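You operate a simulated robot arm through the tools that you are given. There is no shell and no other tool.

You run a simulated robot arm. Do the job below in one go: nothing can be reset, and whatever is moved stays where it is left.

## Task
Put the onion pan in the drawer, cover it and add the clip whose colour the day card names.
Fine: flat lid level on the pan, clip standing on the lid, drawer shut again. Set down upright: what you pick out.

It is judged by the outcome, as a careful person would: the job done as asked, and still so three seconds after it is handed in. It fails if anything else is knocked over, pushed out of place, dropped, spilled or broken. Lids that push on must go on centred and level and be pressed home; caps that screw on are set level and turned clockwise until they are tight.

## Robot
A 6-joint arm with a two-finger parallel gripper, fixed in place. Base frame: the origin is on the floor under the middle of its stand, x ahead of it, y to its left, z up. Lengths are in mm, angles in degrees, forces in N, time in s.
It reaches about 1313 mm from its shoulder. Its first joint turns from -166.0 to 166.0 degrees. Payload 3.43 kg.
Tool frame: the origin (TCP) lies between the finger pads and is the grasp point; the fingertips stand 34 mm ahead of it; z points along the fingers, y is the line along which they close. The gripper opens to 128 mm. The fingers are 24 mm wide and 12 mm thick; the gripper's body (48 by 130 mm) begins 96 mm behind the TCP.
Orientation is that of the tool frame in the base frame, as [roll, pitch, yaw] about the fixed x, y, z axes, in that order (R = Rz(yaw) Ry(pitch) Rx(roll)). With the fingers straight down and closing along the base's y, the tool's x points along the base's -x, its y along +y and its z along -z.

## Interface
- The arm moves only by the tool servo_tool. Its argument "commands" is a list of rows, each a list of 7 numbers: the shift along the tool's x, y, z in mm, then the turn, a rotation vector about the tool's x, y, z in degrees, then the gripper command, from -1 (fully open) to 1 (shut), values between in proportion. In form: [[dx, dy, dz, rx, ry, rz, claw], ...]. A call has 1 to 20 rows; each row shifts and turns the commanded pose from where the row before left it, along the tool's axes as they then stand. Rows are played at 5 a second. More than 50 mm and 8.6 degrees between two rows, or a gripper value outside its range, and nothing of the call is played. Where a pose cannot be reached the arm comes as near as it can. A force on the tool above 40 N (or 10 N above the force at the start of the call, whichever is more), or a blocked arm, ends the call early, and 0.2 s more pass. The fingers move at their own pace (about 153 mm/s each) and stop on an object; they squeeze with about 34 N. The grip force told is the motor's: it shows also when the fingers shut on nothing. Time passes only in rows, and 0.2 s behind the last, so rows that do not move let the fingers close. The reply holds the time, the measured pose of the TCP, the force on the tool along the base axes, the opening and the grip force, in the units named above and with some noise, with the torque about the TCP (base axes, N m) and any sound that the robot's microphone picked up, and new pictures: "show" is both (left out), scene, wrist or none.
- Cameras (640 x 400 px; columns grow to the right, rows downward): "scene" is fixed at [404, -646, 1452.2]; the picture's right is [0.42, -0.91, 0.00], its down [-0.89, -0.41, -0.21] and it looks along [0.19, 0.09, -0.98] (base axes); focal length 216 px, centre (320, 200). "wrist" rides on the gripper at [76, -11, -160] in the tool frame; the picture's right is [0.15, 0.99, 0.00], its down [-0.88, 0.13, -0.46] and it looks along [-0.45, 0.07, 0.89] (tool axes); focal length 234 px, centre (320, 200). There is no depth. A picture from a camera that has moved, and an enlarged one, comes with that camera's place and axes in the base frame and with its lens. The place of the scene camera against the robot may be out by one fixed shift of up to 18 mm in any direction.
- close_up(camera, box): a new picture of the part [left, top, right, bottom] of that camera's present view, enlarged. It takes no simulated time.
- finish_job(): hands the job in; it is judged then, once.

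Places have to be worked out from the pictures, the camera data and where the tool is seen. Open the gripper and draw the arm clear of the work before you hand the job in, unless the task says otherwise.

The tools are called as a command line: name --pt "numbers of a row" for each row, then --argument value for the rest, lists and objects as JSON in quotes. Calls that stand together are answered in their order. servo_tool: Moves the arm, as the interface text tells. Its arguments: {"type":"object","properties":{"commands":{"type":"array","items":{"type":"array","items":{"type":"number"}}},"show":{"type":"string","enum":["both","scene","wrist","none"]}},"required":["commands"]} The other tools are called the same way: close_up (camera, box) takes an enlarged picture of a part of a camera's view; finish_job () hands the job in.

At the start:

```text
time_s: 0.0
tool_pos: [394.4, -497.8, 1114.5]
tool_rot: [180.0, 0.0, 180.0]
contact_force: [-0.6, 1.1, -0.2]
torque: [0.0, 0.0, 0.0]
opening: 128.0
gripper_force: 0.0
```

scene: 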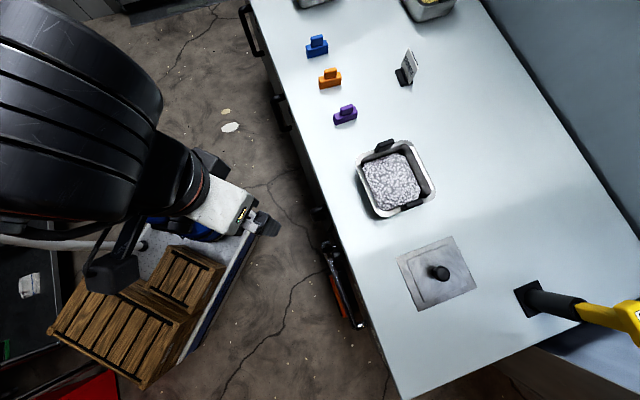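
wrist: 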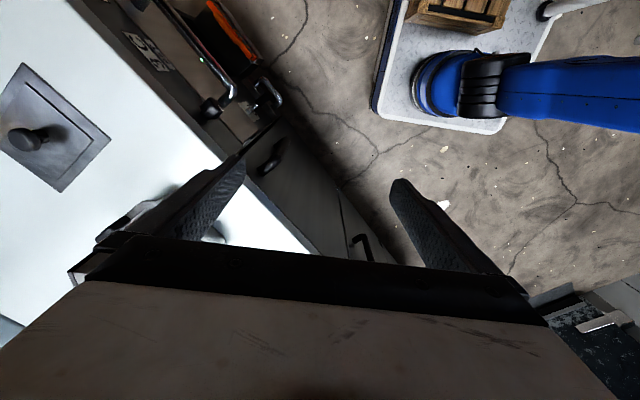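

I'll start by looking more closely at the scene: the pans, the clips, the day card, the lid and the drawers.

close_up --camera "scene" --box '[280, 0, 480, 125]'

close_up --camera "scene" --box '[340, 120, 500, 220]'

close_up --camera "scene" --box '[300, 210, 620, 400]'

close_up --camera "scene" --box '[220, 0, 380, 100]'

close_up --camera "wrist" --box '[0, 0, 400, 260]'

```text
3.20 times, centred on (380, 62) of scene
camera zoom: at [404.0, -646.0, 1452.2], right [0.42, -0.91, 0.0], down [-0.89, -0.41, -0.21], along [0.19, 0.09, -0.98], focal length 692 px, centre (128, 640)
```

zoom: 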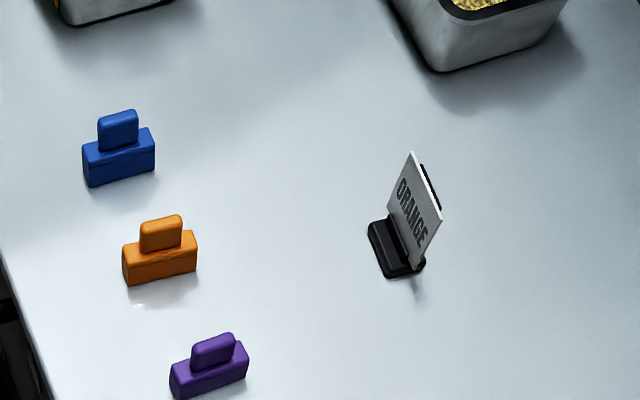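

```text
4.00 times, centred on (420, 170) of scene
camera zoom: at [404.0, -646.0, 1452.2], right [0.42, -0.91, 0.0], down [-0.89, -0.41, -0.21], along [0.19, 0.09, -0.98], focal length 865 px, centre (-80, 320)
```

zoom: 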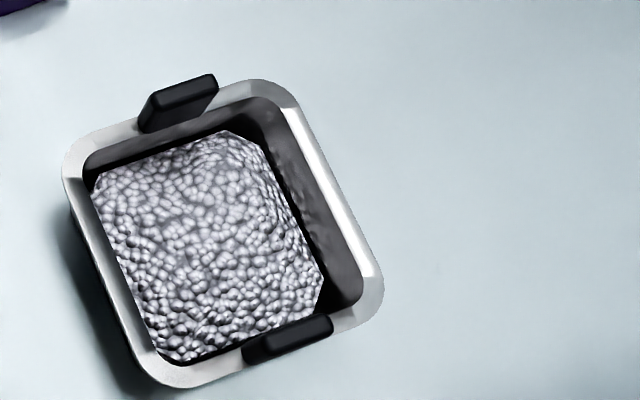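

```text
2.00 times, centred on (460, 305) of scene
camera zoom: at [404.0, -646.0, 1452.2], right [0.42, -0.91, 0.0], down [-0.89, -0.41, -0.21], along [0.19, 0.09, -0.98], focal length 433 px, centre (40, -10)
```

zoom: 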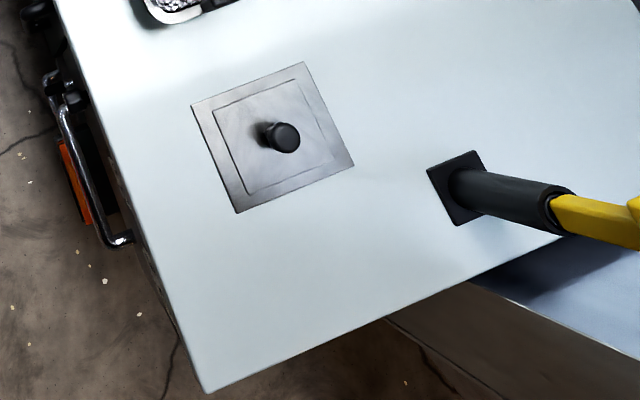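

```text
4.00 times, centred on (300, 50) of scene
camera zoom: at [404.0, -646.0, 1452.2], right [0.42, -0.91, 0.0], down [-0.89, -0.41, -0.21], along [0.19, 0.09, -0.98], focal length 865 px, centre (400, 800)
```

zoom: 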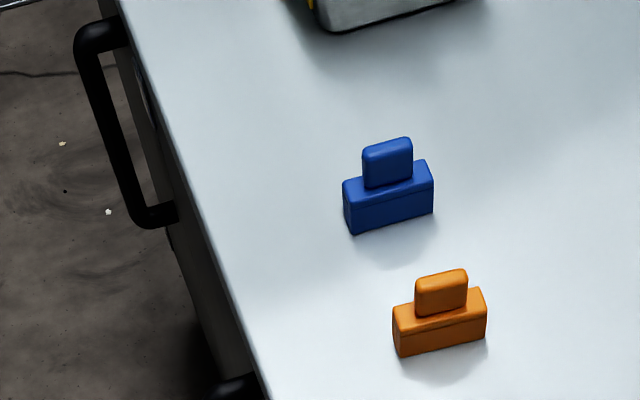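

```text
1.54 times, centred on (200, 130) of wrist
camera zoom: at [319.4, -509.5, 1274.8], right [-0.15, 0.99, 0.0], down [0.88, 0.13, 0.46], along [0.45, 0.07, -0.89], focal length 360 px, centre (505, 308)
```

zoom: 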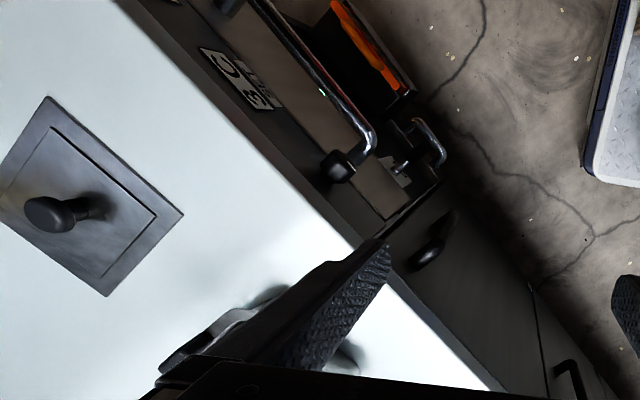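

The card reads "ORANGE". The pan contents, the drawer fronts and any labels still need a better look. I'll turn the wrist so its camera faces the counter (about 45° to the base axes) and look from there.

servo_tool --pt "0 0 0 0 0 7.5 -1" --pt "0 0 0 0 0 7.5 -1" --pt "0 0 0 0 0 7.5 -1" --pt "0 0 0 0 0 7.5 -1" --pt "0 0 0 0 0 7.5 -1" --pt "0 0 0 0 0 7.5 -1" --pt "0 0 0 0 0 0 -1"

```text
time_s: 1.6
tool_pos: [394.5, -498.3, 1115.0]
tool_rot: [-180.0, 0.0, 135.0]
contact_force: [0.6, -0.1, 0.4]
torque: [-0.01, -0.01, 0.03]
opening: 128.3
gripper_force: 0.1
camera wrist: at [333.5, -452.5, 1274.8], right [0.6, 0.8, 0.0], down [0.71, -0.53, 0.46], along [0.37, -0.27, -0.89], focal length 234 px, centre (320, 200)
```

scene: 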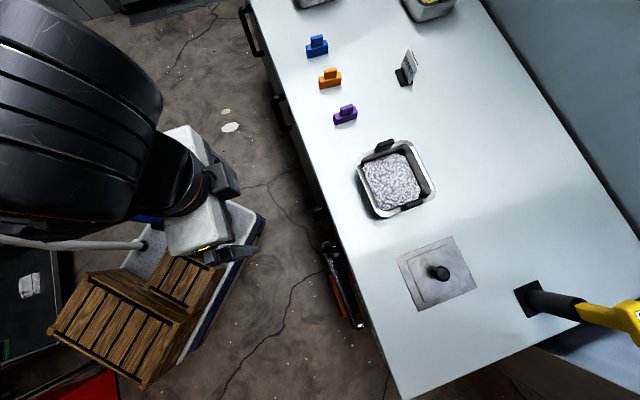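
wrist: 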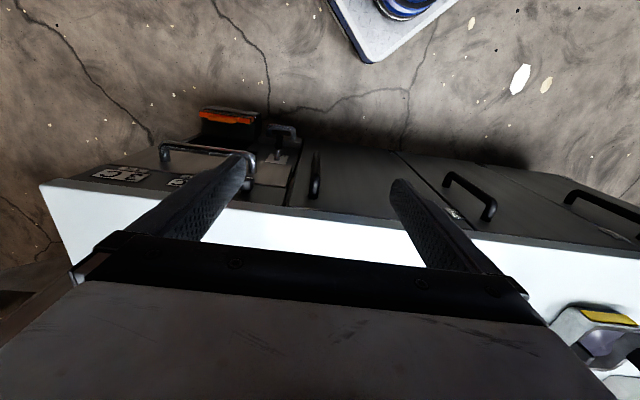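

From this view I can see the counter front has several doors or drawers, some with labels. I'll zoom in on them.

close_up --camera "wrist" --box '[60, 90, 340, 265]'

close_up --camera "wrist" --box '[380, 130, 640, 292]'

close_up --camera "wrist" --box '[520, 280, 640, 400]'

```text
2.29 times, centred on (200, 178) of wrist
camera zoom: at [333.5, -452.5, 1274.8], right [0.6, 0.8, 0.0], down [0.71, -0.53, 0.46], along [0.37, -0.27, -0.89], focal length 535 px, centre (594, 251)
```

zoom: 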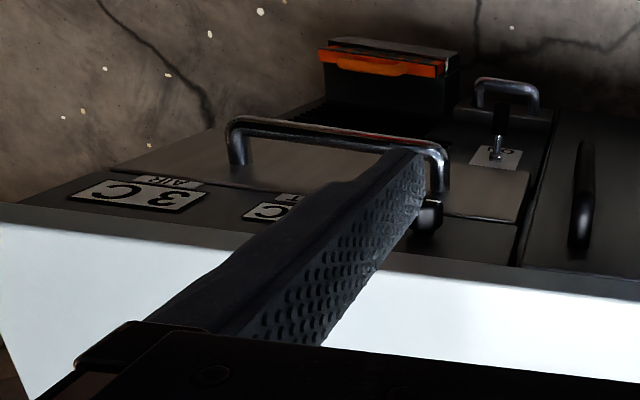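

```text
2.46 times, centred on (510, 211) of wrist
camera zoom: at [333.5, -452.5, 1274.8], right [0.6, 0.8, 0.0], down [0.71, -0.53, 0.46], along [0.37, -0.27, -0.89], focal length 576 px, centre (-148, 173)
```

zoom: 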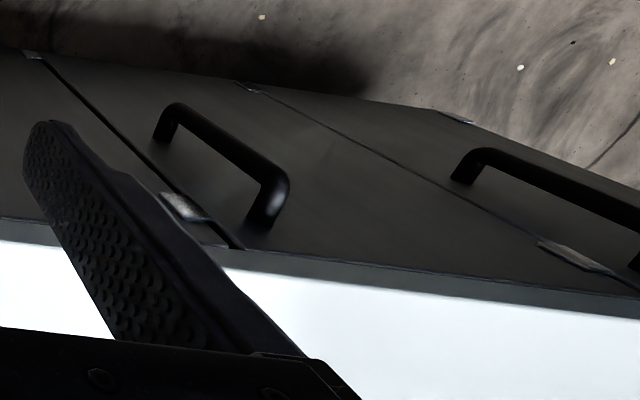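

```text
3.33 times, centred on (580, 340) of wrist
camera zoom: at [333.5, -452.5, 1274.8], right [0.6, 0.8, 0.0], down [0.71, -0.53, 0.46], along [0.37, -0.27, -0.89], focal length 781 px, centre (-547, -267)
```

zoom: 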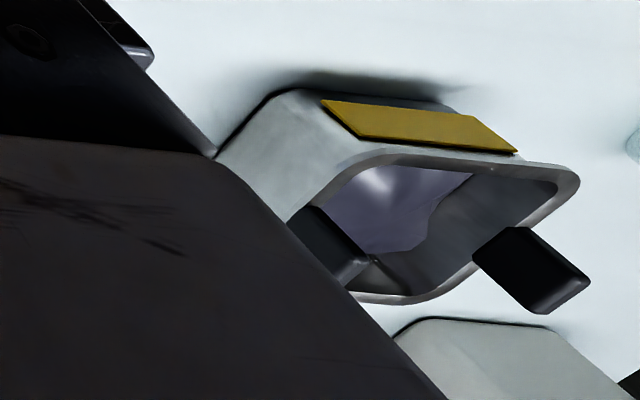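

The pans have coloured labels, and the counter front has doors plus one unit with a chrome handle, a latch and display labels. I'll move the camera in front of that unit for a proper look.

servo_tool --pt "7.6 -29.7 33 0 0 0 -1" --pt "7.6 -29.7 33 0 0 0 -1" --pt "7.6 -29.7 33 0 0 0 -1" --pt "7.6 -29.7 33 0 0 0 -1" --pt "7.6 -29.7 33 0 0 0 -1" --pt "7.6 -29.7 33 0 0 0 -1" --pt "7.6 -29.7 33 0 0 0 -1" --pt "7.6 -29.7 33 0 0 0 -1" --pt "0 0 0 0 -7.5 0 -1" --pt "0 0 0 0 -7.5 0 -1" --pt "0 0 0 0 -7.5 0 -1" --pt "0 0 0 0 -7.5 0 -1" --pt "0 0 0 0 0 0 -1"

```text
time_s: 4.4
tool_pos: [184.4, -623.3, 851.1]
tool_rot: [-179.9, 30.2, 135.0]
contact_force: [-0.9, -0.2, 1.0]
torque: [0.0, -0.02, 0.0]
opening: 128.0
gripper_force: 0.1
camera wrist: at [74.0, -528.9, 951.4], right [0.61, 0.79, -0.07], down [0.47, -0.28, 0.84], along [0.64, -0.54, -0.54], focal length 234 px, centre (320, 200)
```

scene: 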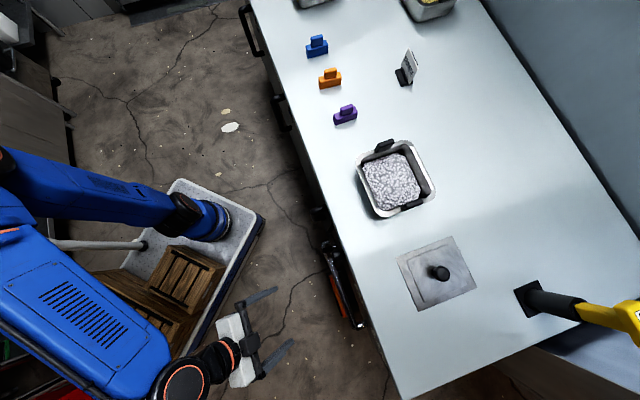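
wrist: 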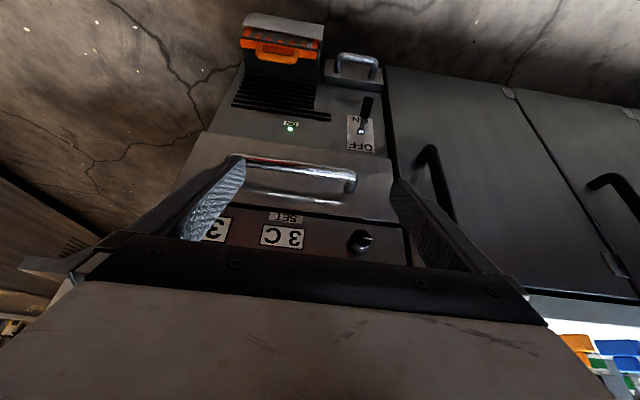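

This is a chilled drawer unit with SET and AIR displays, a knob, a chrome drawer handle and an ON/OFF toggle. I'll zoom in on its parts and on the labels by the clips.

close_up --camera "wrist" --box '[170, 0, 420, 160]'

close_up --camera "wrist" --box '[150, 120, 450, 290]'

close_up --camera "wrist" --box '[520, 290, 640, 400]'

```text
2.50 times, centred on (295, 80) of wrist
camera zoom: at [74.0, -528.9, 951.4], right [0.61, 0.79, -0.07], down [0.47, -0.28, 0.84], along [0.64, -0.54, -0.54], focal length 585 px, centre (382, 500)
```

zoom: 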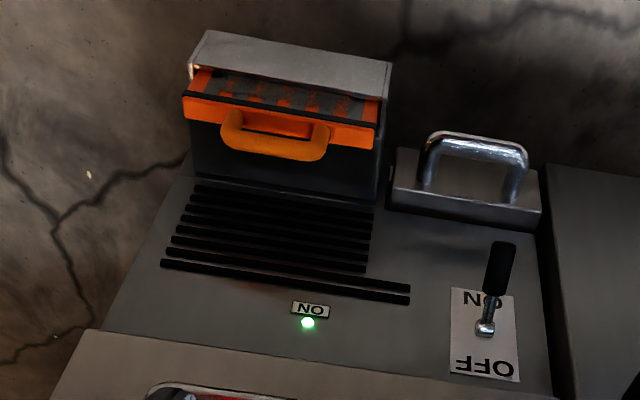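

```text
2.13 times, centred on (300, 205) of wrist
camera zoom: at [74.0, -528.9, 951.4], right [0.61, 0.79, -0.07], down [0.47, -0.28, 0.84], along [0.64, -0.54, -0.54], focal length 500 px, centre (363, 189)
```

zoom: 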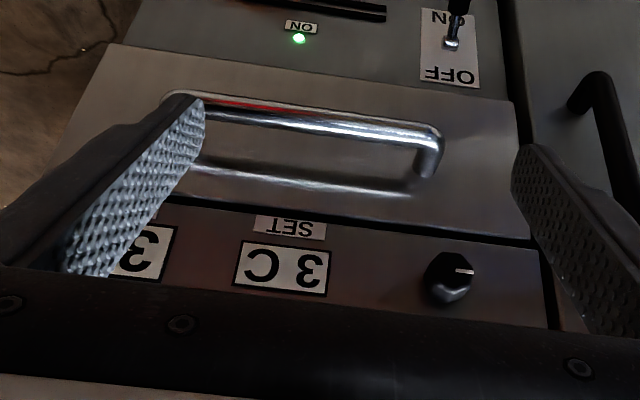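

```text
3.64 times, centred on (580, 345) of wrist
camera zoom: at [74.0, -528.9, 951.4], right [0.61, 0.79, -0.07], down [0.47, -0.28, 0.84], along [0.64, -0.54, -0.54], focal length 852 px, centre (-626, -327)
```

zoom: 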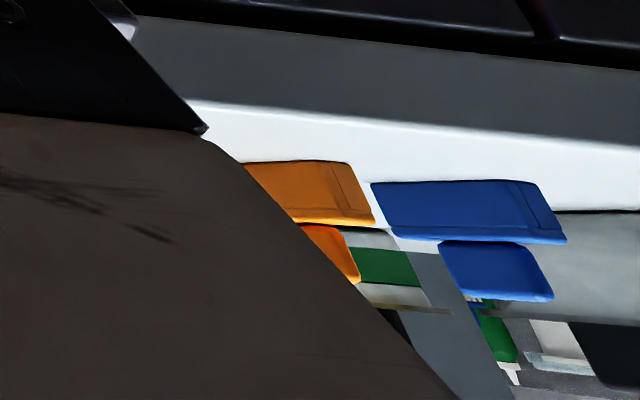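

The fridge drawer is ON, shows 3 °C, and has a horizontal chrome bar handle. Next I'll rise and view the pans on the counter from above.

servo_tool --pt "0 0 0 0 7.5 0 -1" --pt "0 0 0 0 7.5 0 -1" --pt "0 0 0 0 7.5 0 -1" --pt "0 0 0 0 7.5 0 -1" --pt "0 0 -48 0 0 0 -1" --pt "0 0 -48 0 0 0 -1" --pt "0 0 -48 0 0 0 -1" --pt "0 0 -48 0 0 0 -1" --pt "0 0 -48 0 0 0 -1" --pt "0 0 -48 0 0 0 -1" --pt "-36.6 30.2 0 0 0 0 -1" --pt "-36.6 30.2 0 0 0 0 -1" --pt "-36.6 30.2 0 0 0 0 -1" --pt "-36.6 30.2 0 0 0 0 -1" --pt "-36.6 30.2 0 0 0 0 -1" --pt "-36.6 30.2 0 0 0 0 -1" --pt "-36.6 30.2 0 0 0 0 -1" --pt "-36.6 30.2 0 0 0 0 -1" --pt "0 0 0 0 0 0 -1"

```text
time_s: 8.4
tool_pos: [560.4, -655.8, 1123.8]
tool_rot: [-179.9, 0.2, 135.0]
contact_force: [0.4, -0.5, 0.6]
torque: [0.0, -0.01, -0.01]
opening: 128.1
gripper_force: 0.0
out of reach, approached as far as the arm can: row 17, 18
camera wrist: at [499.0, -608.9, 1283.5], right [0.6, 0.8, 0.0], down [0.71, -0.53, 0.46], along [0.37, -0.27, -0.89], focal length 234 px, centre (320, 200)
```

scene: 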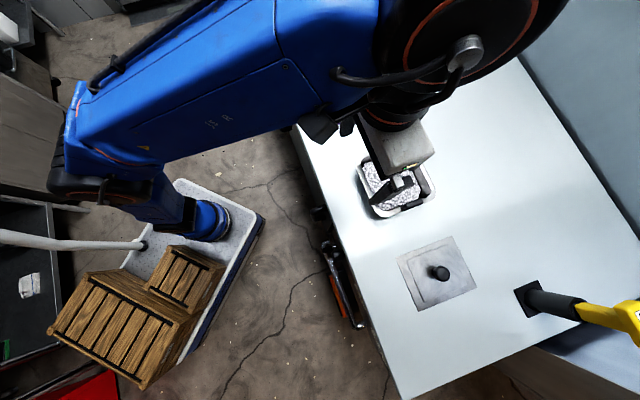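
wrist: 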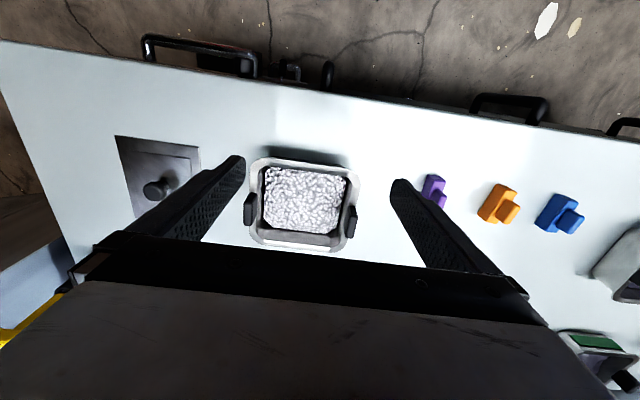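

I have a partly occluded top view now, with the granule pan between the fingers. I'll zoom in to check for labels and geometry.

close_up --camera "wrist" --box '[220, 130, 400, 260]'

close_up --camera "wrist" --box '[400, 160, 640, 400]'

close_up --camera "wrist" --box '[80, 20, 340, 230]'

close_up --camera "wrist" --box '[540, 290, 640, 400]'

```text
3.08 times, centred on (310, 195) of wrist
camera zoom: at [499.0, -608.9, 1283.5], right [0.6, 0.8, 0.0], down [0.71, -0.53, 0.46], along [0.37, -0.27, -0.89], focal length 720 px, centre (351, 215)
```

zoom: 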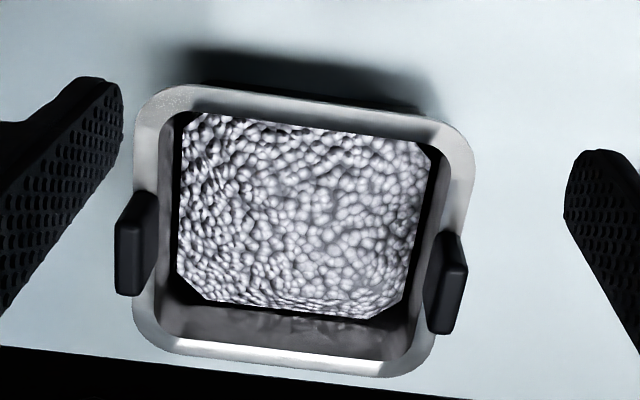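

```text
1.67 times, centred on (520, 280) of wrist
camera zoom: at [499.0, -608.9, 1283.5], right [0.6, 0.8, 0.0], down [0.71, -0.53, 0.46], along [0.37, -0.27, -0.89], focal length 390 px, centre (-13, 67)
```

zoom: 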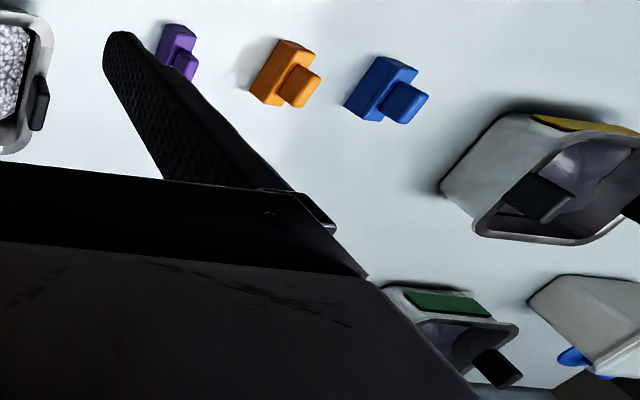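

```text
1.90 times, centred on (210, 125) of wrist
camera zoom: at [499.0, -608.9, 1283.5], right [0.6, 0.8, 0.0], down [0.71, -0.53, 0.46], along [0.37, -0.27, -0.89], focal length 446 px, centre (530, 343)
```

zoom: 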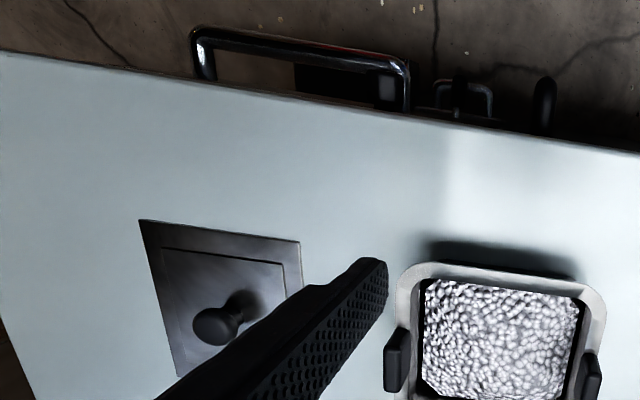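

```text
3.64 times, centred on (590, 345) of wrist
camera zoom: at [499.0, -608.9, 1283.5], right [0.6, 0.8, 0.0], down [0.71, -0.53, 0.46], along [0.37, -0.27, -0.89], focal length 852 px, centre (-662, -327)
```

zoom: 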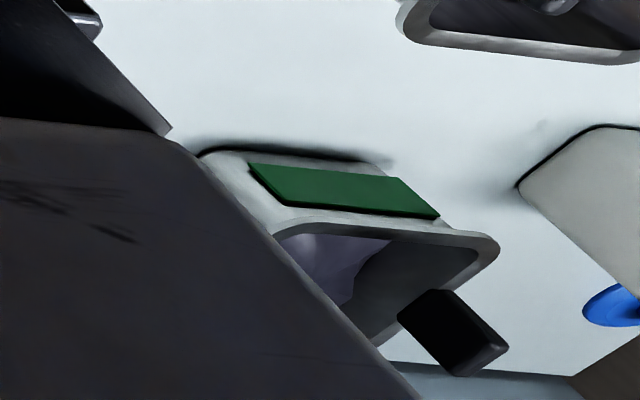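

I can't see pan 1's label from this angle, and the other pans carry yellow and green labels. I'll move toward +y and look along +x at the far pans to read their contents and labels.

servo_tool --pt "33.4 33.4 0 0 0 0 -1" --pt "33.4 33.4 0 0 0 0 -1" --pt "33.4 33.4 0 0 0 0 -1" --pt "33.4 33.4 0 0 0 0 -1" --pt "33.4 33.4 0 0 0 0 -1" --pt "0 0 0 0 0 -7.5 -1" --pt "0 0 0 0 0 -7.5 -1" --pt "0 0 0 0 0 -7.5 -1" --pt "0 0 0 0 0 -7.5 -1" --pt "0 0 0 0 0 -7.5 -1" --pt "0 0 0 0 0 -7.5 -1" --pt "0 0 0 0 -7.5 0 -1" --pt "0 0 0 0 -7.5 0 -1" --pt "0 0 0 0 -7.5 0 -1" --pt "0 0 0 0 -7.5 0 -1" --pt "0 0 0 0 0 0 -1"

```text
time_s: 11.8
tool_pos: [559.0, -416.9, 1125.7]
tool_rot: [180.0, 30.1, 180.0]
contact_force: [0.4, -1.0, -0.4]
torque: [-0.02, -0.03, 0.01]
opening: 127.9
gripper_force: 0.1
camera wrist: at [413.6, -429.2, 1225.9], right [-0.13, 0.99, -0.07], down [0.53, 0.13, 0.84], along [0.84, 0.07, -0.54], focal length 234 px, centre (320, 200)
```

scene: 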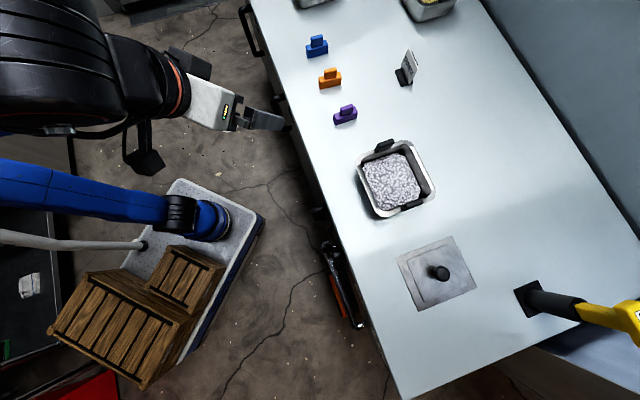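
wrist: 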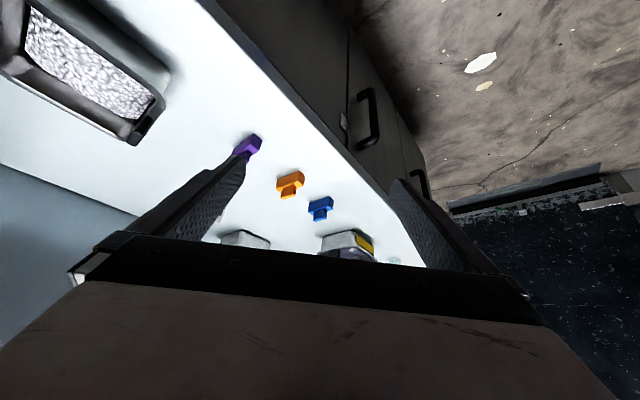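

The far pans sit just under the gripper's edge in this view. I'll tilt up another 15° so they come into the clear part of the picture.

servo_tool --pt "0 0 0 0 -7.5 0 -1" --pt "0 0 0 0 -7.5 0 -1" --pt "0 0 0 0 0 0 -1" --show "wrist"

```text
time_s: 12.6
tool_pos: [558.4, -417.6, 1125.8]
tool_rot: [-180.0, 45.1, -180.0]
contact_force: [-0.5, 0.2, 0.4]
torque: [-0.01, 0.01, 0.0]
opening: 128.2
gripper_force: 0.1
camera wrist: at [392.7, -429.5, 1184.8], right [-0.1, 0.99, -0.1], down [0.3, 0.13, 0.95], along [0.95, 0.07, -0.31], focal length 234 px, centre (320, 200)
```

wrist: 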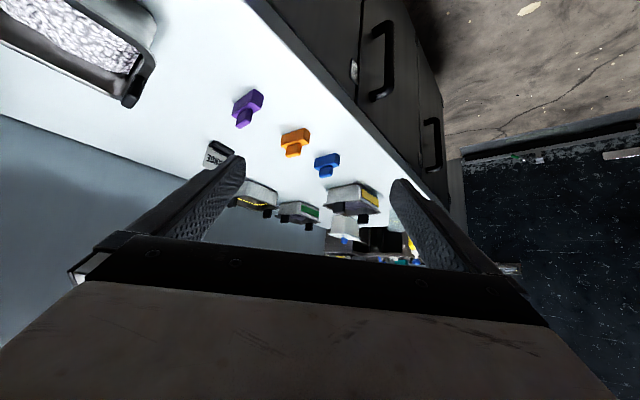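

close_up --camera "wrist" --box '[200, 130, 440, 280]'

close_up --camera "wrist" --box '[225, 175, 325, 235]'

close_up --camera "wrist" --box '[310, 170, 430, 245]'

close_up --camera "wrist" --box '[320, 220, 440, 290]'

```text
2.67 times, centred on (320, 205) of wrist
camera zoom: at [392.7, -429.5, 1184.8], right [-0.1, 0.99, -0.1], down [0.3, 0.13, 0.95], along [0.95, 0.07, -0.31], focal length 624 px, centre (320, 187)
```

zoom: 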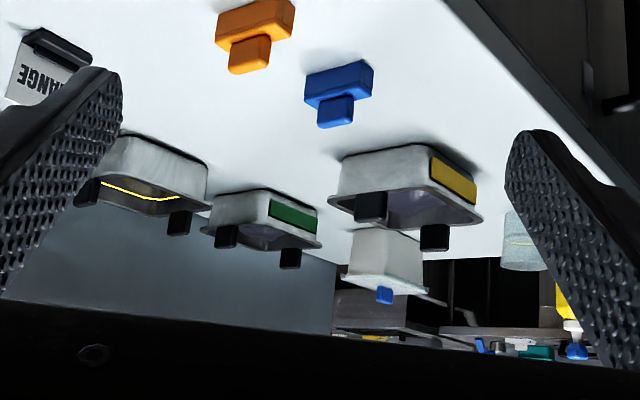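

```text
6.40 times, centred on (275, 205) of wrist
camera zoom: at [392.7, -429.5, 1184.8], right [-0.1, 0.99, -0.1], down [0.3, 0.13, 0.95], along [0.95, 0.07, -0.31], focal length 1499 px, centre (608, 168)
```

zoom: 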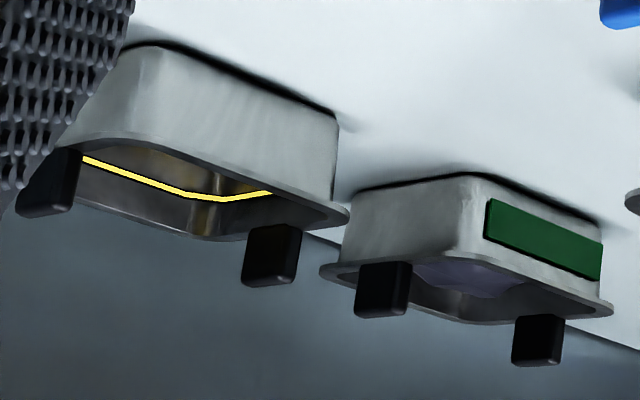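

```text
5.33 times, centred on (370, 208) of wrist
camera zoom: at [392.7, -429.5, 1184.8], right [-0.1, 0.99, -0.1], down [0.3, 0.13, 0.95], along [0.95, 0.07, -0.31], focal length 1249 px, centre (53, 160)
```

zoom: 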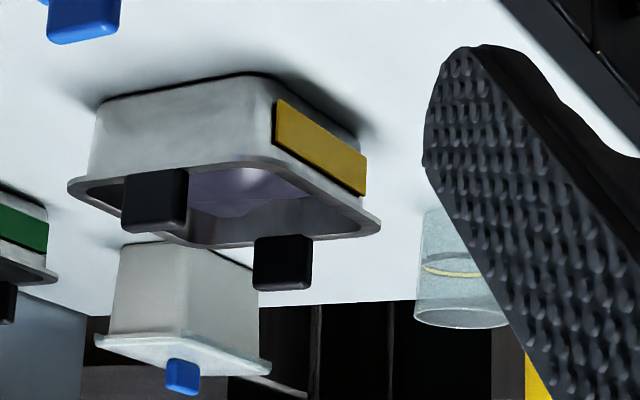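

```text
5.33 times, centred on (380, 255) of wrist
camera zoom: at [392.7, -429.5, 1184.8], right [-0.1, 0.99, -0.1], down [0.3, 0.13, 0.95], along [0.95, 0.07, -0.31], focal length 1249 px, centre (0, -93)
```

zoom: 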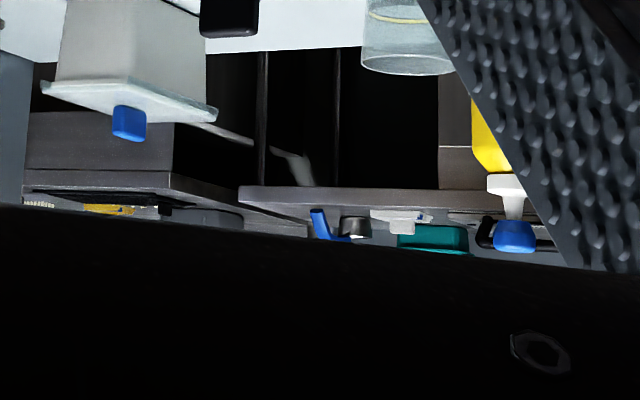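

Pan 1 holds white dice and another pan holds yellow corn. The yellow-label and green-label pans look empty, but they have a lavender tint inside, so I'll move closer and higher to check them.

servo_tool --pt "-38 8 18 0 0 0 -1" --pt "-38 8 18 0 0 0 -1" --pt "-38 8 18 0 0 0 -1" --pt "-38 8 18 0 0 0 -1" --pt "-38 8 18 0 0 0 -1" --pt "0 0 0 0 0 0 -1" --show "wrist"

close_up --camera "wrist" --box '[180, 100, 440, 260]'

```text
time_s: 14.0
tool_pos: [755.9, -376.9, 1196.3]
tool_rot: [180.0, 45.0, 180.0]
contact_force: [-0.5, 1.0, 0.4]
torque: [-0.01, 0.0, -0.06]
opening: 127.9
gripper_force: 0.0
camera wrist: at [589.9, -387.8, 1255.8], right [-0.1, 0.99, -0.1], down [0.3, 0.13, 0.94], along [0.95, 0.07, -0.31], focal length 234 px, centre (320, 200)
```

wrist: 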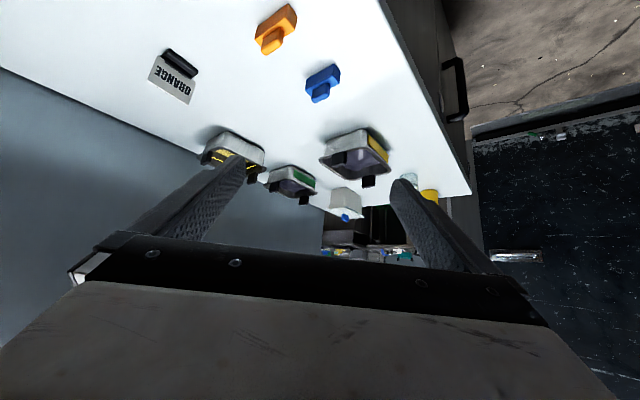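

```text
2.46 times, centred on (310, 180) of wrist
camera zoom: at [589.9, -387.8, 1255.8], right [-0.1, 0.99, -0.1], down [0.3, 0.13, 0.94], along [0.95, 0.07, -0.31], focal length 576 px, centre (345, 249)
```

zoom: 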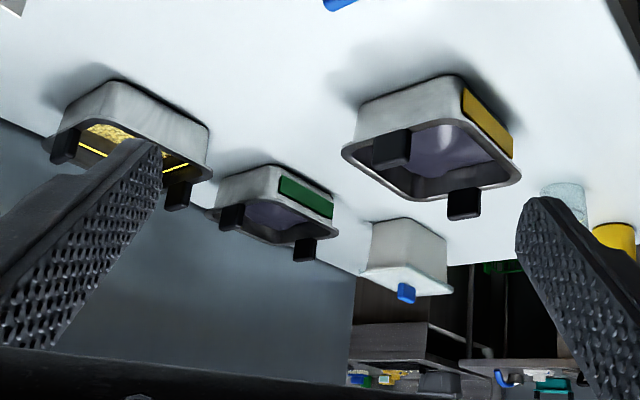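

close_up --camera "wrist" --box '[310, 120, 400, 190]'

close_up --camera "wrist" --box '[140, 30, 240, 110]'

```text
5.71 times, centred on (355, 155) of wrist
camera zoom: at [589.9, -387.8, 1255.8], right [-0.1, 0.99, -0.1], down [0.3, 0.13, 0.94], along [0.95, 0.07, -0.31], focal length 1338 px, centre (120, 457)
```

zoom: 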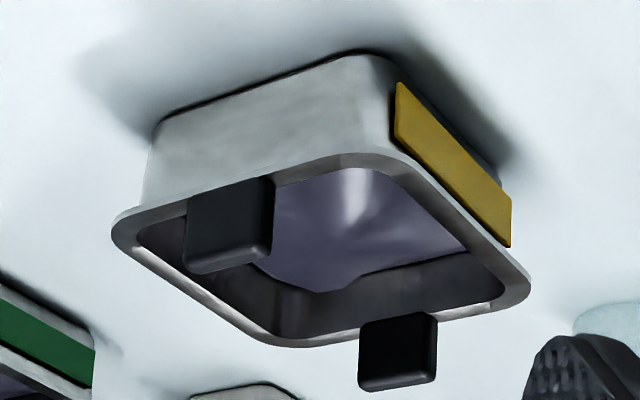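

```text
5.00 times, centred on (190, 70) of wrist
camera zoom: at [589.9, -387.8, 1255.8], right [-0.1, 0.99, -0.1], down [0.3, 0.13, 0.94], along [0.95, 0.07, -0.31], focal length 1171 px, centre (970, 850)
```

zoom: 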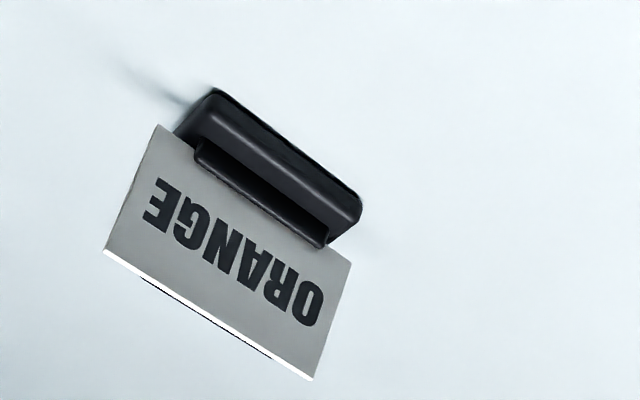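

The contents settle it: pan 1 (white dice) is the onion pan and the card says ORANGE. By triangulation the table is at about z=870 and pan 1's rim at about 955, centred near (635,-747). The pan looks about 155 mm wide, so I need a low, close view of its handles to choose a grip.

servo_tool --pt "30 0 -30 0 0 0 -1" --pt "30 0 -30 0 0 0 -1" --pt "30 0 -30 0 0 0 -1" --pt "30 0 -30 0 0 0 -1" --pt "30 0 -30 0 0 0 -1" --pt "30 0 -30 0 0 0 -1" --pt "0 0 0 0 7.5 0 -1" --pt "0 0 0 0 7.5 0 -1" --pt "0 0 0 0 7.5 0 -1" --pt "0 0 0 0 7.5 0 -1" --pt "0 0 0 0 7.5 0 -1" --pt "0 0 0 0 7.5 0 -1" --pt "0 0 0 0 0 7.5 -1" --pt "0 0 0 0 0 7.5 -1" --pt "0 0 0 0 0 7.5 -1" --pt "0 0 0 0 0 7.5 -1" --pt "0 0 0 0 0 7.5 -1" --pt "0 0 0 0 0 7.5 -1" --show "none"

servo_tool --pt "-23.3 -23.3 28 0 0 0 -1" --pt "-23.3 -23.3 28 0 0 0 -1" --pt "-23.3 -23.3 28 0 0 0 -1" --pt "-23.3 -23.3 28 0 0 0 -1" --pt "-23.3 -23.3 28 0 0 0 -1" --pt "-23.3 -23.3 28 0 0 0 -1" --pt "-23.3 -23.3 28 0 0 0 -1" --pt "0 0 0 0 -7.5 0 -1" --pt "0 0 0 0 -7.5 0 -1" --pt "0 0 0 0 -7.5 0 -1" --pt "0 0 0 0 -7.5 0 -1" --pt "0 0 0 0 -7.5 0 -1" --pt "0 0 0 0 -7.5 0 -1" --pt "0 0 0 0 0 0 -1"

```text
time_s: 17.8
tool_pos: [504.2, -379.0, 1171.3]
tool_rot: [180.0, 0.3, 135.0]
contact_force: [0.8, -0.1, -1.2]
torque: [-0.02, 0.02, 0.04]
opening: 128.1
gripper_force: 0.0
out of reach, approached as far as the arm can: row 12
```

```text
time_s: 20.8
tool_pos: [502.2, -609.0, 978.7]
tool_rot: [179.9, 45.1, 135.0]
contact_force: [0.8, 1.4, -0.9]
torque: [-0.05, 0.01, 0.01]
opening: 127.9
gripper_force: 0.1
camera wrist: at [378.3, -500.3, 1036.6], right [0.63, 0.77, -0.1], down [0.3, -0.12, 0.95], along [0.72, -0.62, -0.31], focal length 234 px, centre (320, 200)
```

scene: 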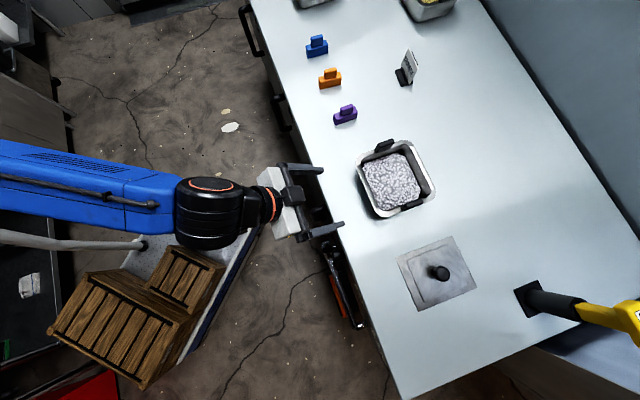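
wrist: 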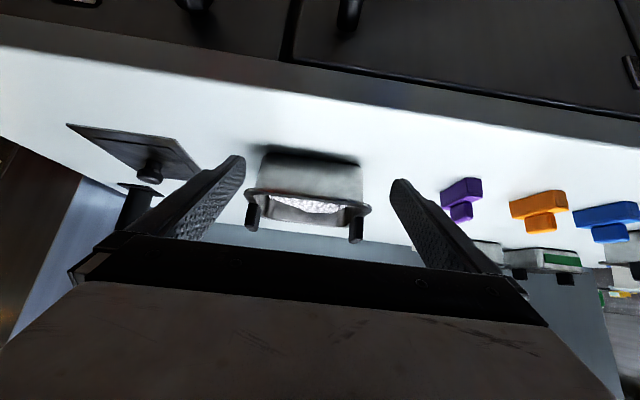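

close_up --camera "wrist" --box '[230, 130, 390, 260]'

close_up --camera "wrist" --box '[50, 100, 260, 230]'

close_up --camera "wrist" --box '[430, 150, 640, 310]'

close_up --camera "scene" --box '[345, 130, 445, 225]'

```text
3.08 times, centred on (310, 195) of wrist
camera zoom: at [378.3, -500.3, 1036.6], right [0.63, 0.77, -0.1], down [0.3, -0.12, 0.95], along [0.72, -0.62, -0.31], focal length 720 px, centre (351, 215)
```

zoom: 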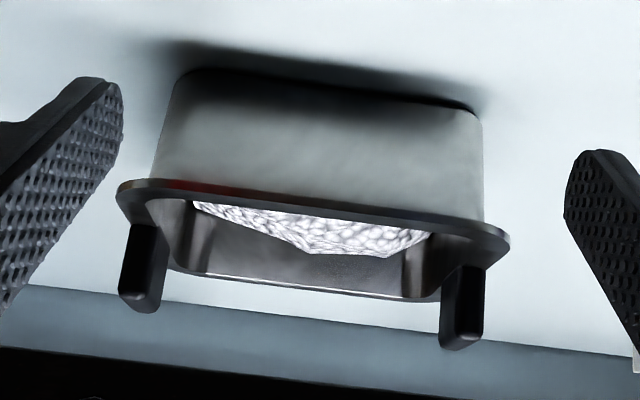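

```text
3.05 times, centred on (155, 165) of wrist
camera zoom: at [378.3, -500.3, 1036.6], right [0.63, 0.77, -0.1], down [0.3, -0.12, 0.95], along [0.72, -0.62, -0.31], focal length 714 px, centre (823, 307)
```

zoom: 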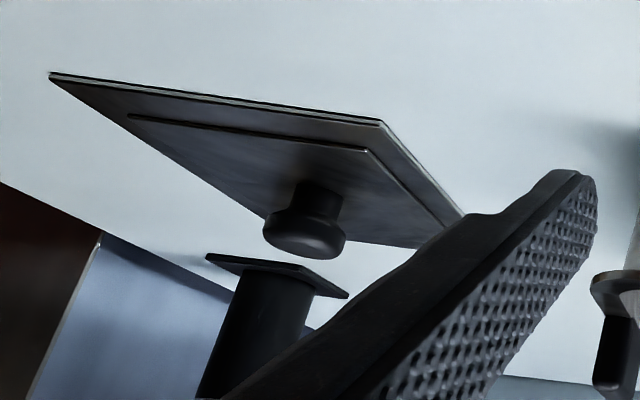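

```text
2.50 times, centred on (535, 230) of wrist
camera zoom: at [378.3, -500.3, 1036.6], right [0.63, 0.77, -0.1], down [0.3, -0.12, 0.95], along [0.72, -0.62, -0.31], focal length 585 px, centre (-218, 125)
```

zoom: 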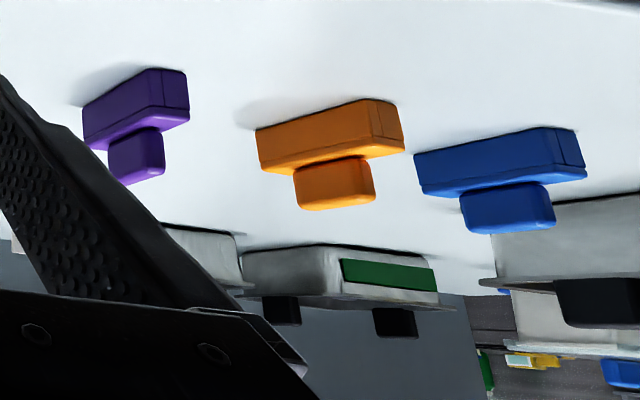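

```text
4.21 times, centred on (395, 178) of scene
camera zoom: at [404.0, -646.0, 1452.2], right [0.42, -0.91, 0.0], down [-0.89, -0.41, -0.21], along [0.19, 0.09, -0.98], focal length 911 px, centre (4, 295)
```

zoom: 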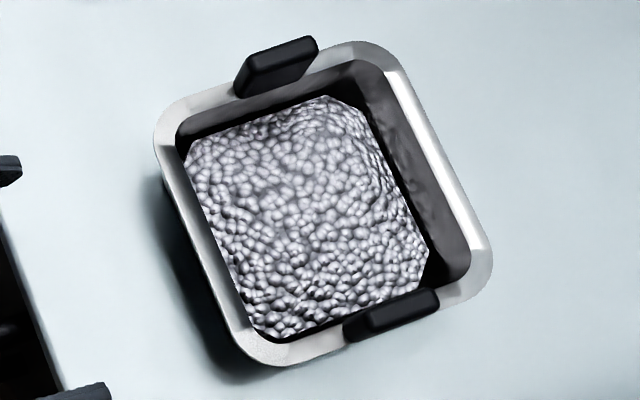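

The handles are upright tabs above the rim, about 147 mm apart inside, and the lid (about 138×161) fits between them. The drawer bar triangulates to f≈755, z≈660, spanning l≈-474 to -237 (f is the direction into the counter, l runs along it). I'll retreat, move in front of the drawer and turn the gripper so it closes across the bar.

servo_tool --pt "32.9 0 -32.9 0 0 0 -1" --pt "32.9 0 -32.9 0 0 0 -1" --pt "32.9 0 -32.9 0 0 0 -1" --pt "32.9 0 -32.9 0 0 0 -1" --pt "0 -46.7 0 0 0 0 -1" --pt "0 -46.7 0 0 0 0 -1" --pt "0 -46.7 0 0 0 0 -1" --pt "0 -46.7 0 0 0 0 -1" --pt "0 -46.7 0 0 0 0 -1" --pt "0 -46.7 0 0 0 0 -1" --pt "0 0 0 0 0 0 -1"

```text
time_s: 23.2
tool_pos: [175.6, -677.8, 976.9]
tool_rot: [180.0, 45.0, 135.0]
contact_force: [-0.5, -0.4, -0.1]
torque: [0.02, -0.02, -0.04]
opening: 128.2
gripper_force: 0.1
camera wrist: at [49.7, -568.7, 1037.0], right [0.63, 0.77, -0.1], down [0.3, -0.12, 0.94], along [0.72, -0.62, -0.31], focal length 234 px, centre (320, 200)
```

scene: 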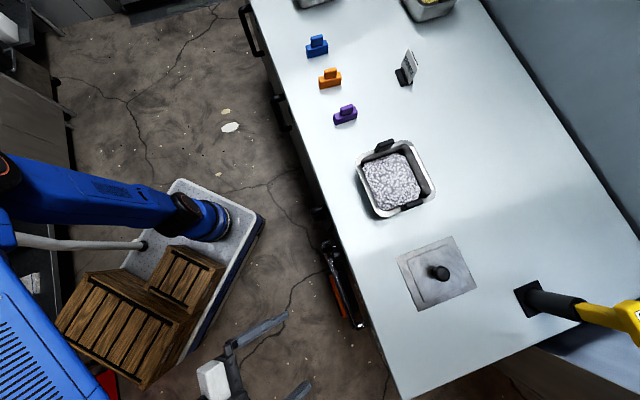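
wrist: 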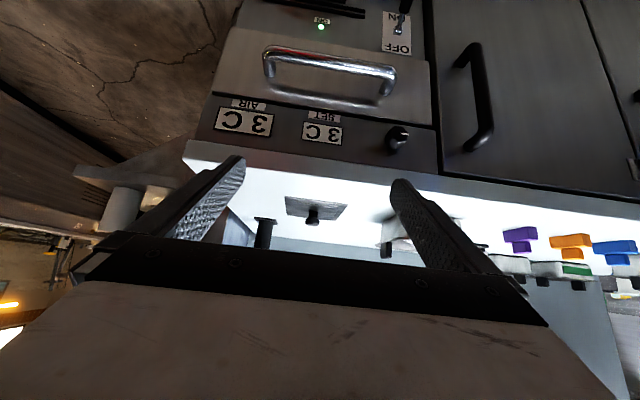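

I have a clear view of the drawer front here, so I'll zoom in for measurement.

close_up --camera "wrist" --box '[200, 0, 450, 160]'

close_up --camera "wrist" --box '[240, 160, 420, 270]'

```text
2.50 times, centred on (325, 80) of wrist
camera zoom: at [49.7, -568.7, 1037.0], right [0.63, 0.77, -0.1], down [0.3, -0.12, 0.94], along [0.72, -0.62, -0.31], focal length 585 px, centre (308, 500)
```

zoom: 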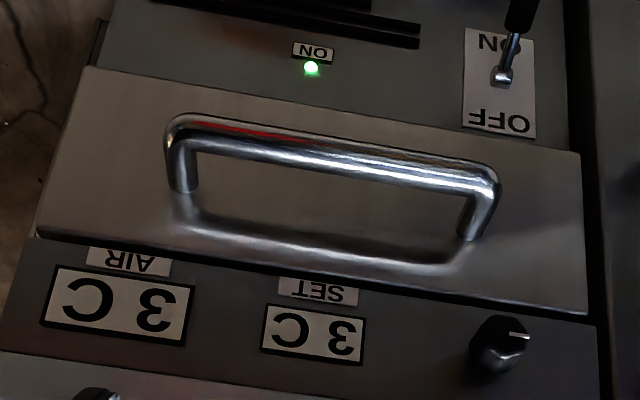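

```text
3.56 times, centred on (330, 215) of wrist
camera zoom: at [49.7, -568.7, 1037.0], right [0.63, 0.77, -0.1], down [0.3, -0.12, 0.94], along [0.72, -0.62, -0.31], focal length 833 px, centre (284, 147)
```

zoom: 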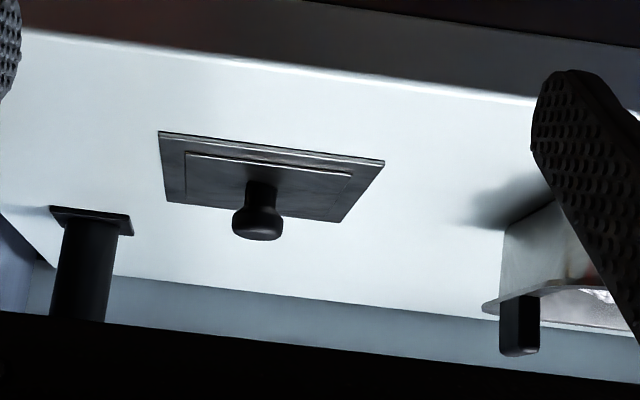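

From this view the drawer face spans z≈581–745 and l≈-556 to -143, with the bar centred near z≈665, f≈757 and l≈-355. I'll rotate the gripper 90° about its axis so it closes across the bar.

servo_tool --pt "0 0 0 0 0 7.5 -1" --pt "0 0 0 0 0 7.5 -1" --pt "0 0 0 0 0 7.5 -1" --pt "0 0 0 0 0 7.5 -1" --pt "0 0 0 0 0 7.5 -1" --pt "0 0 0 0 0 7.5 -1" --pt "0 0 0 0 0 7.5 -1" --pt "0 0 0 0 0 7.5 -1" --pt "0 0 0 0 0 7.5 -1" --pt "0 0 0 0 0 7.5 -1" --pt "0 0 0 0 0 7.5 -1" --pt "0 0 0 0 0 7.5 -1" --pt "0 0 0 0 0 0 -1"

```text
time_s: 26.0
tool_pos: [174.5, -676.1, 977.0]
tool_rot: [134.9, -0.1, 45.1]
contact_force: [-0.6, 0.4, -0.4]
torque: [-0.02, -0.01, 0.01]
opening: 127.9
gripper_force: 0.1
camera wrist: at [142.8, -537.8, 1082.2], right [0.6, -0.39, 0.7], down [-0.79, -0.46, 0.41], along [0.16, -0.8, -0.58], focal length 234 px, centre (320, 200)
```

scene: 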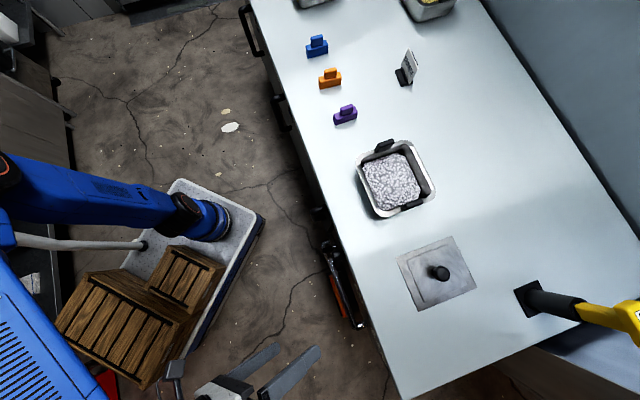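
wrist: 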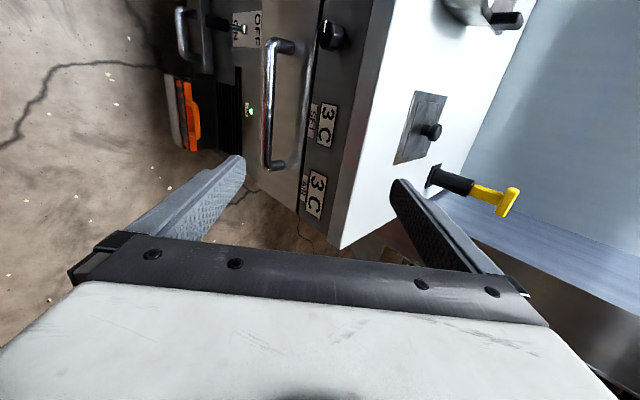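

The gripper is now aligned to close across the bar with the tool 45° down. I'll move to a pre-grasp about 110 mm short of the bar and check.

servo_tool --pt "0 -18.5 36.7 0 0 0 -1" --pt "0 -18.5 36.7 0 0 0 -1" --pt "0 -18.5 36.7 0 0 0 -1" --pt "0 -18.5 36.7 0 0 0 -1" --pt "0 -18.5 36.7 0 0 0 -1" --pt "0 -18.5 36.7 0 0 0 -1" --pt "0 0 0 0 0 0 -1"

close_up --camera "wrist" --box '[180, 80, 460, 260]'

```text
time_s: 27.6
tool_pos: [230.8, -732.0, 744.9]
tool_rot: [135.0, 0.0, 45.0]
contact_force: [0.9, -0.5, -0.1]
torque: [-0.01, 0.01, 0.0]
opening: 128.1
gripper_force: 0.1
camera wrist: at [198.4, -593.4, 848.5], right [0.6, -0.39, 0.7], down [-0.78, -0.46, 0.41], along [0.16, -0.8, -0.58], focal length 234 px, centre (320, 200)
```

scene: 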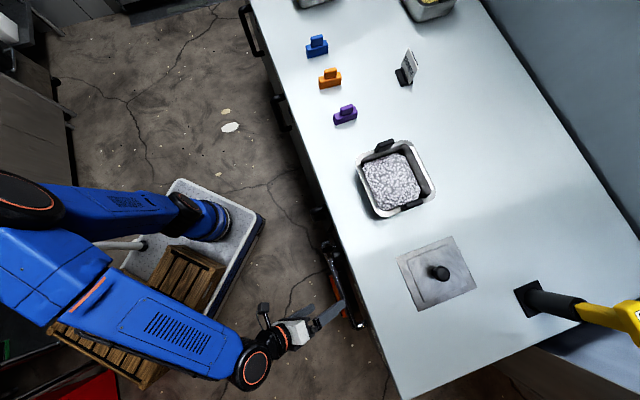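
wrist: 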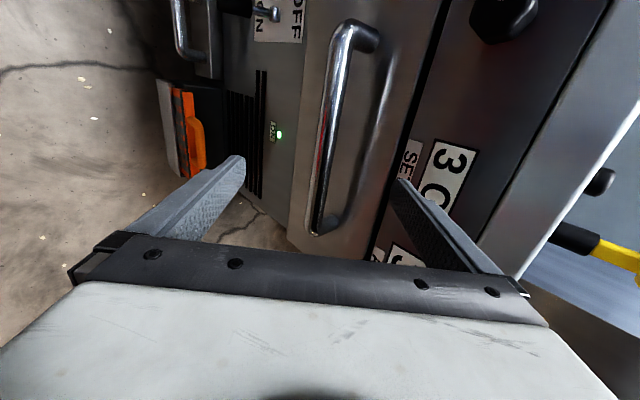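

```text
2.22 times, centred on (320, 170) of wrist
camera zoom: at [198.4, -593.4, 848.5], right [0.6, -0.39, 0.7], down [-0.78, -0.46, 0.41], along [0.16, -0.8, -0.58], focal length 520 px, centre (320, 267)
```

zoom: 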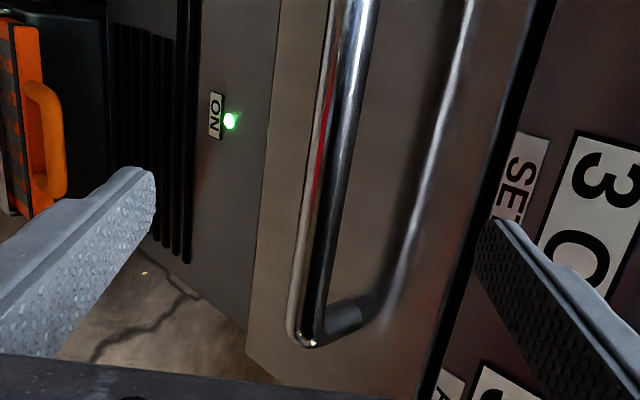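

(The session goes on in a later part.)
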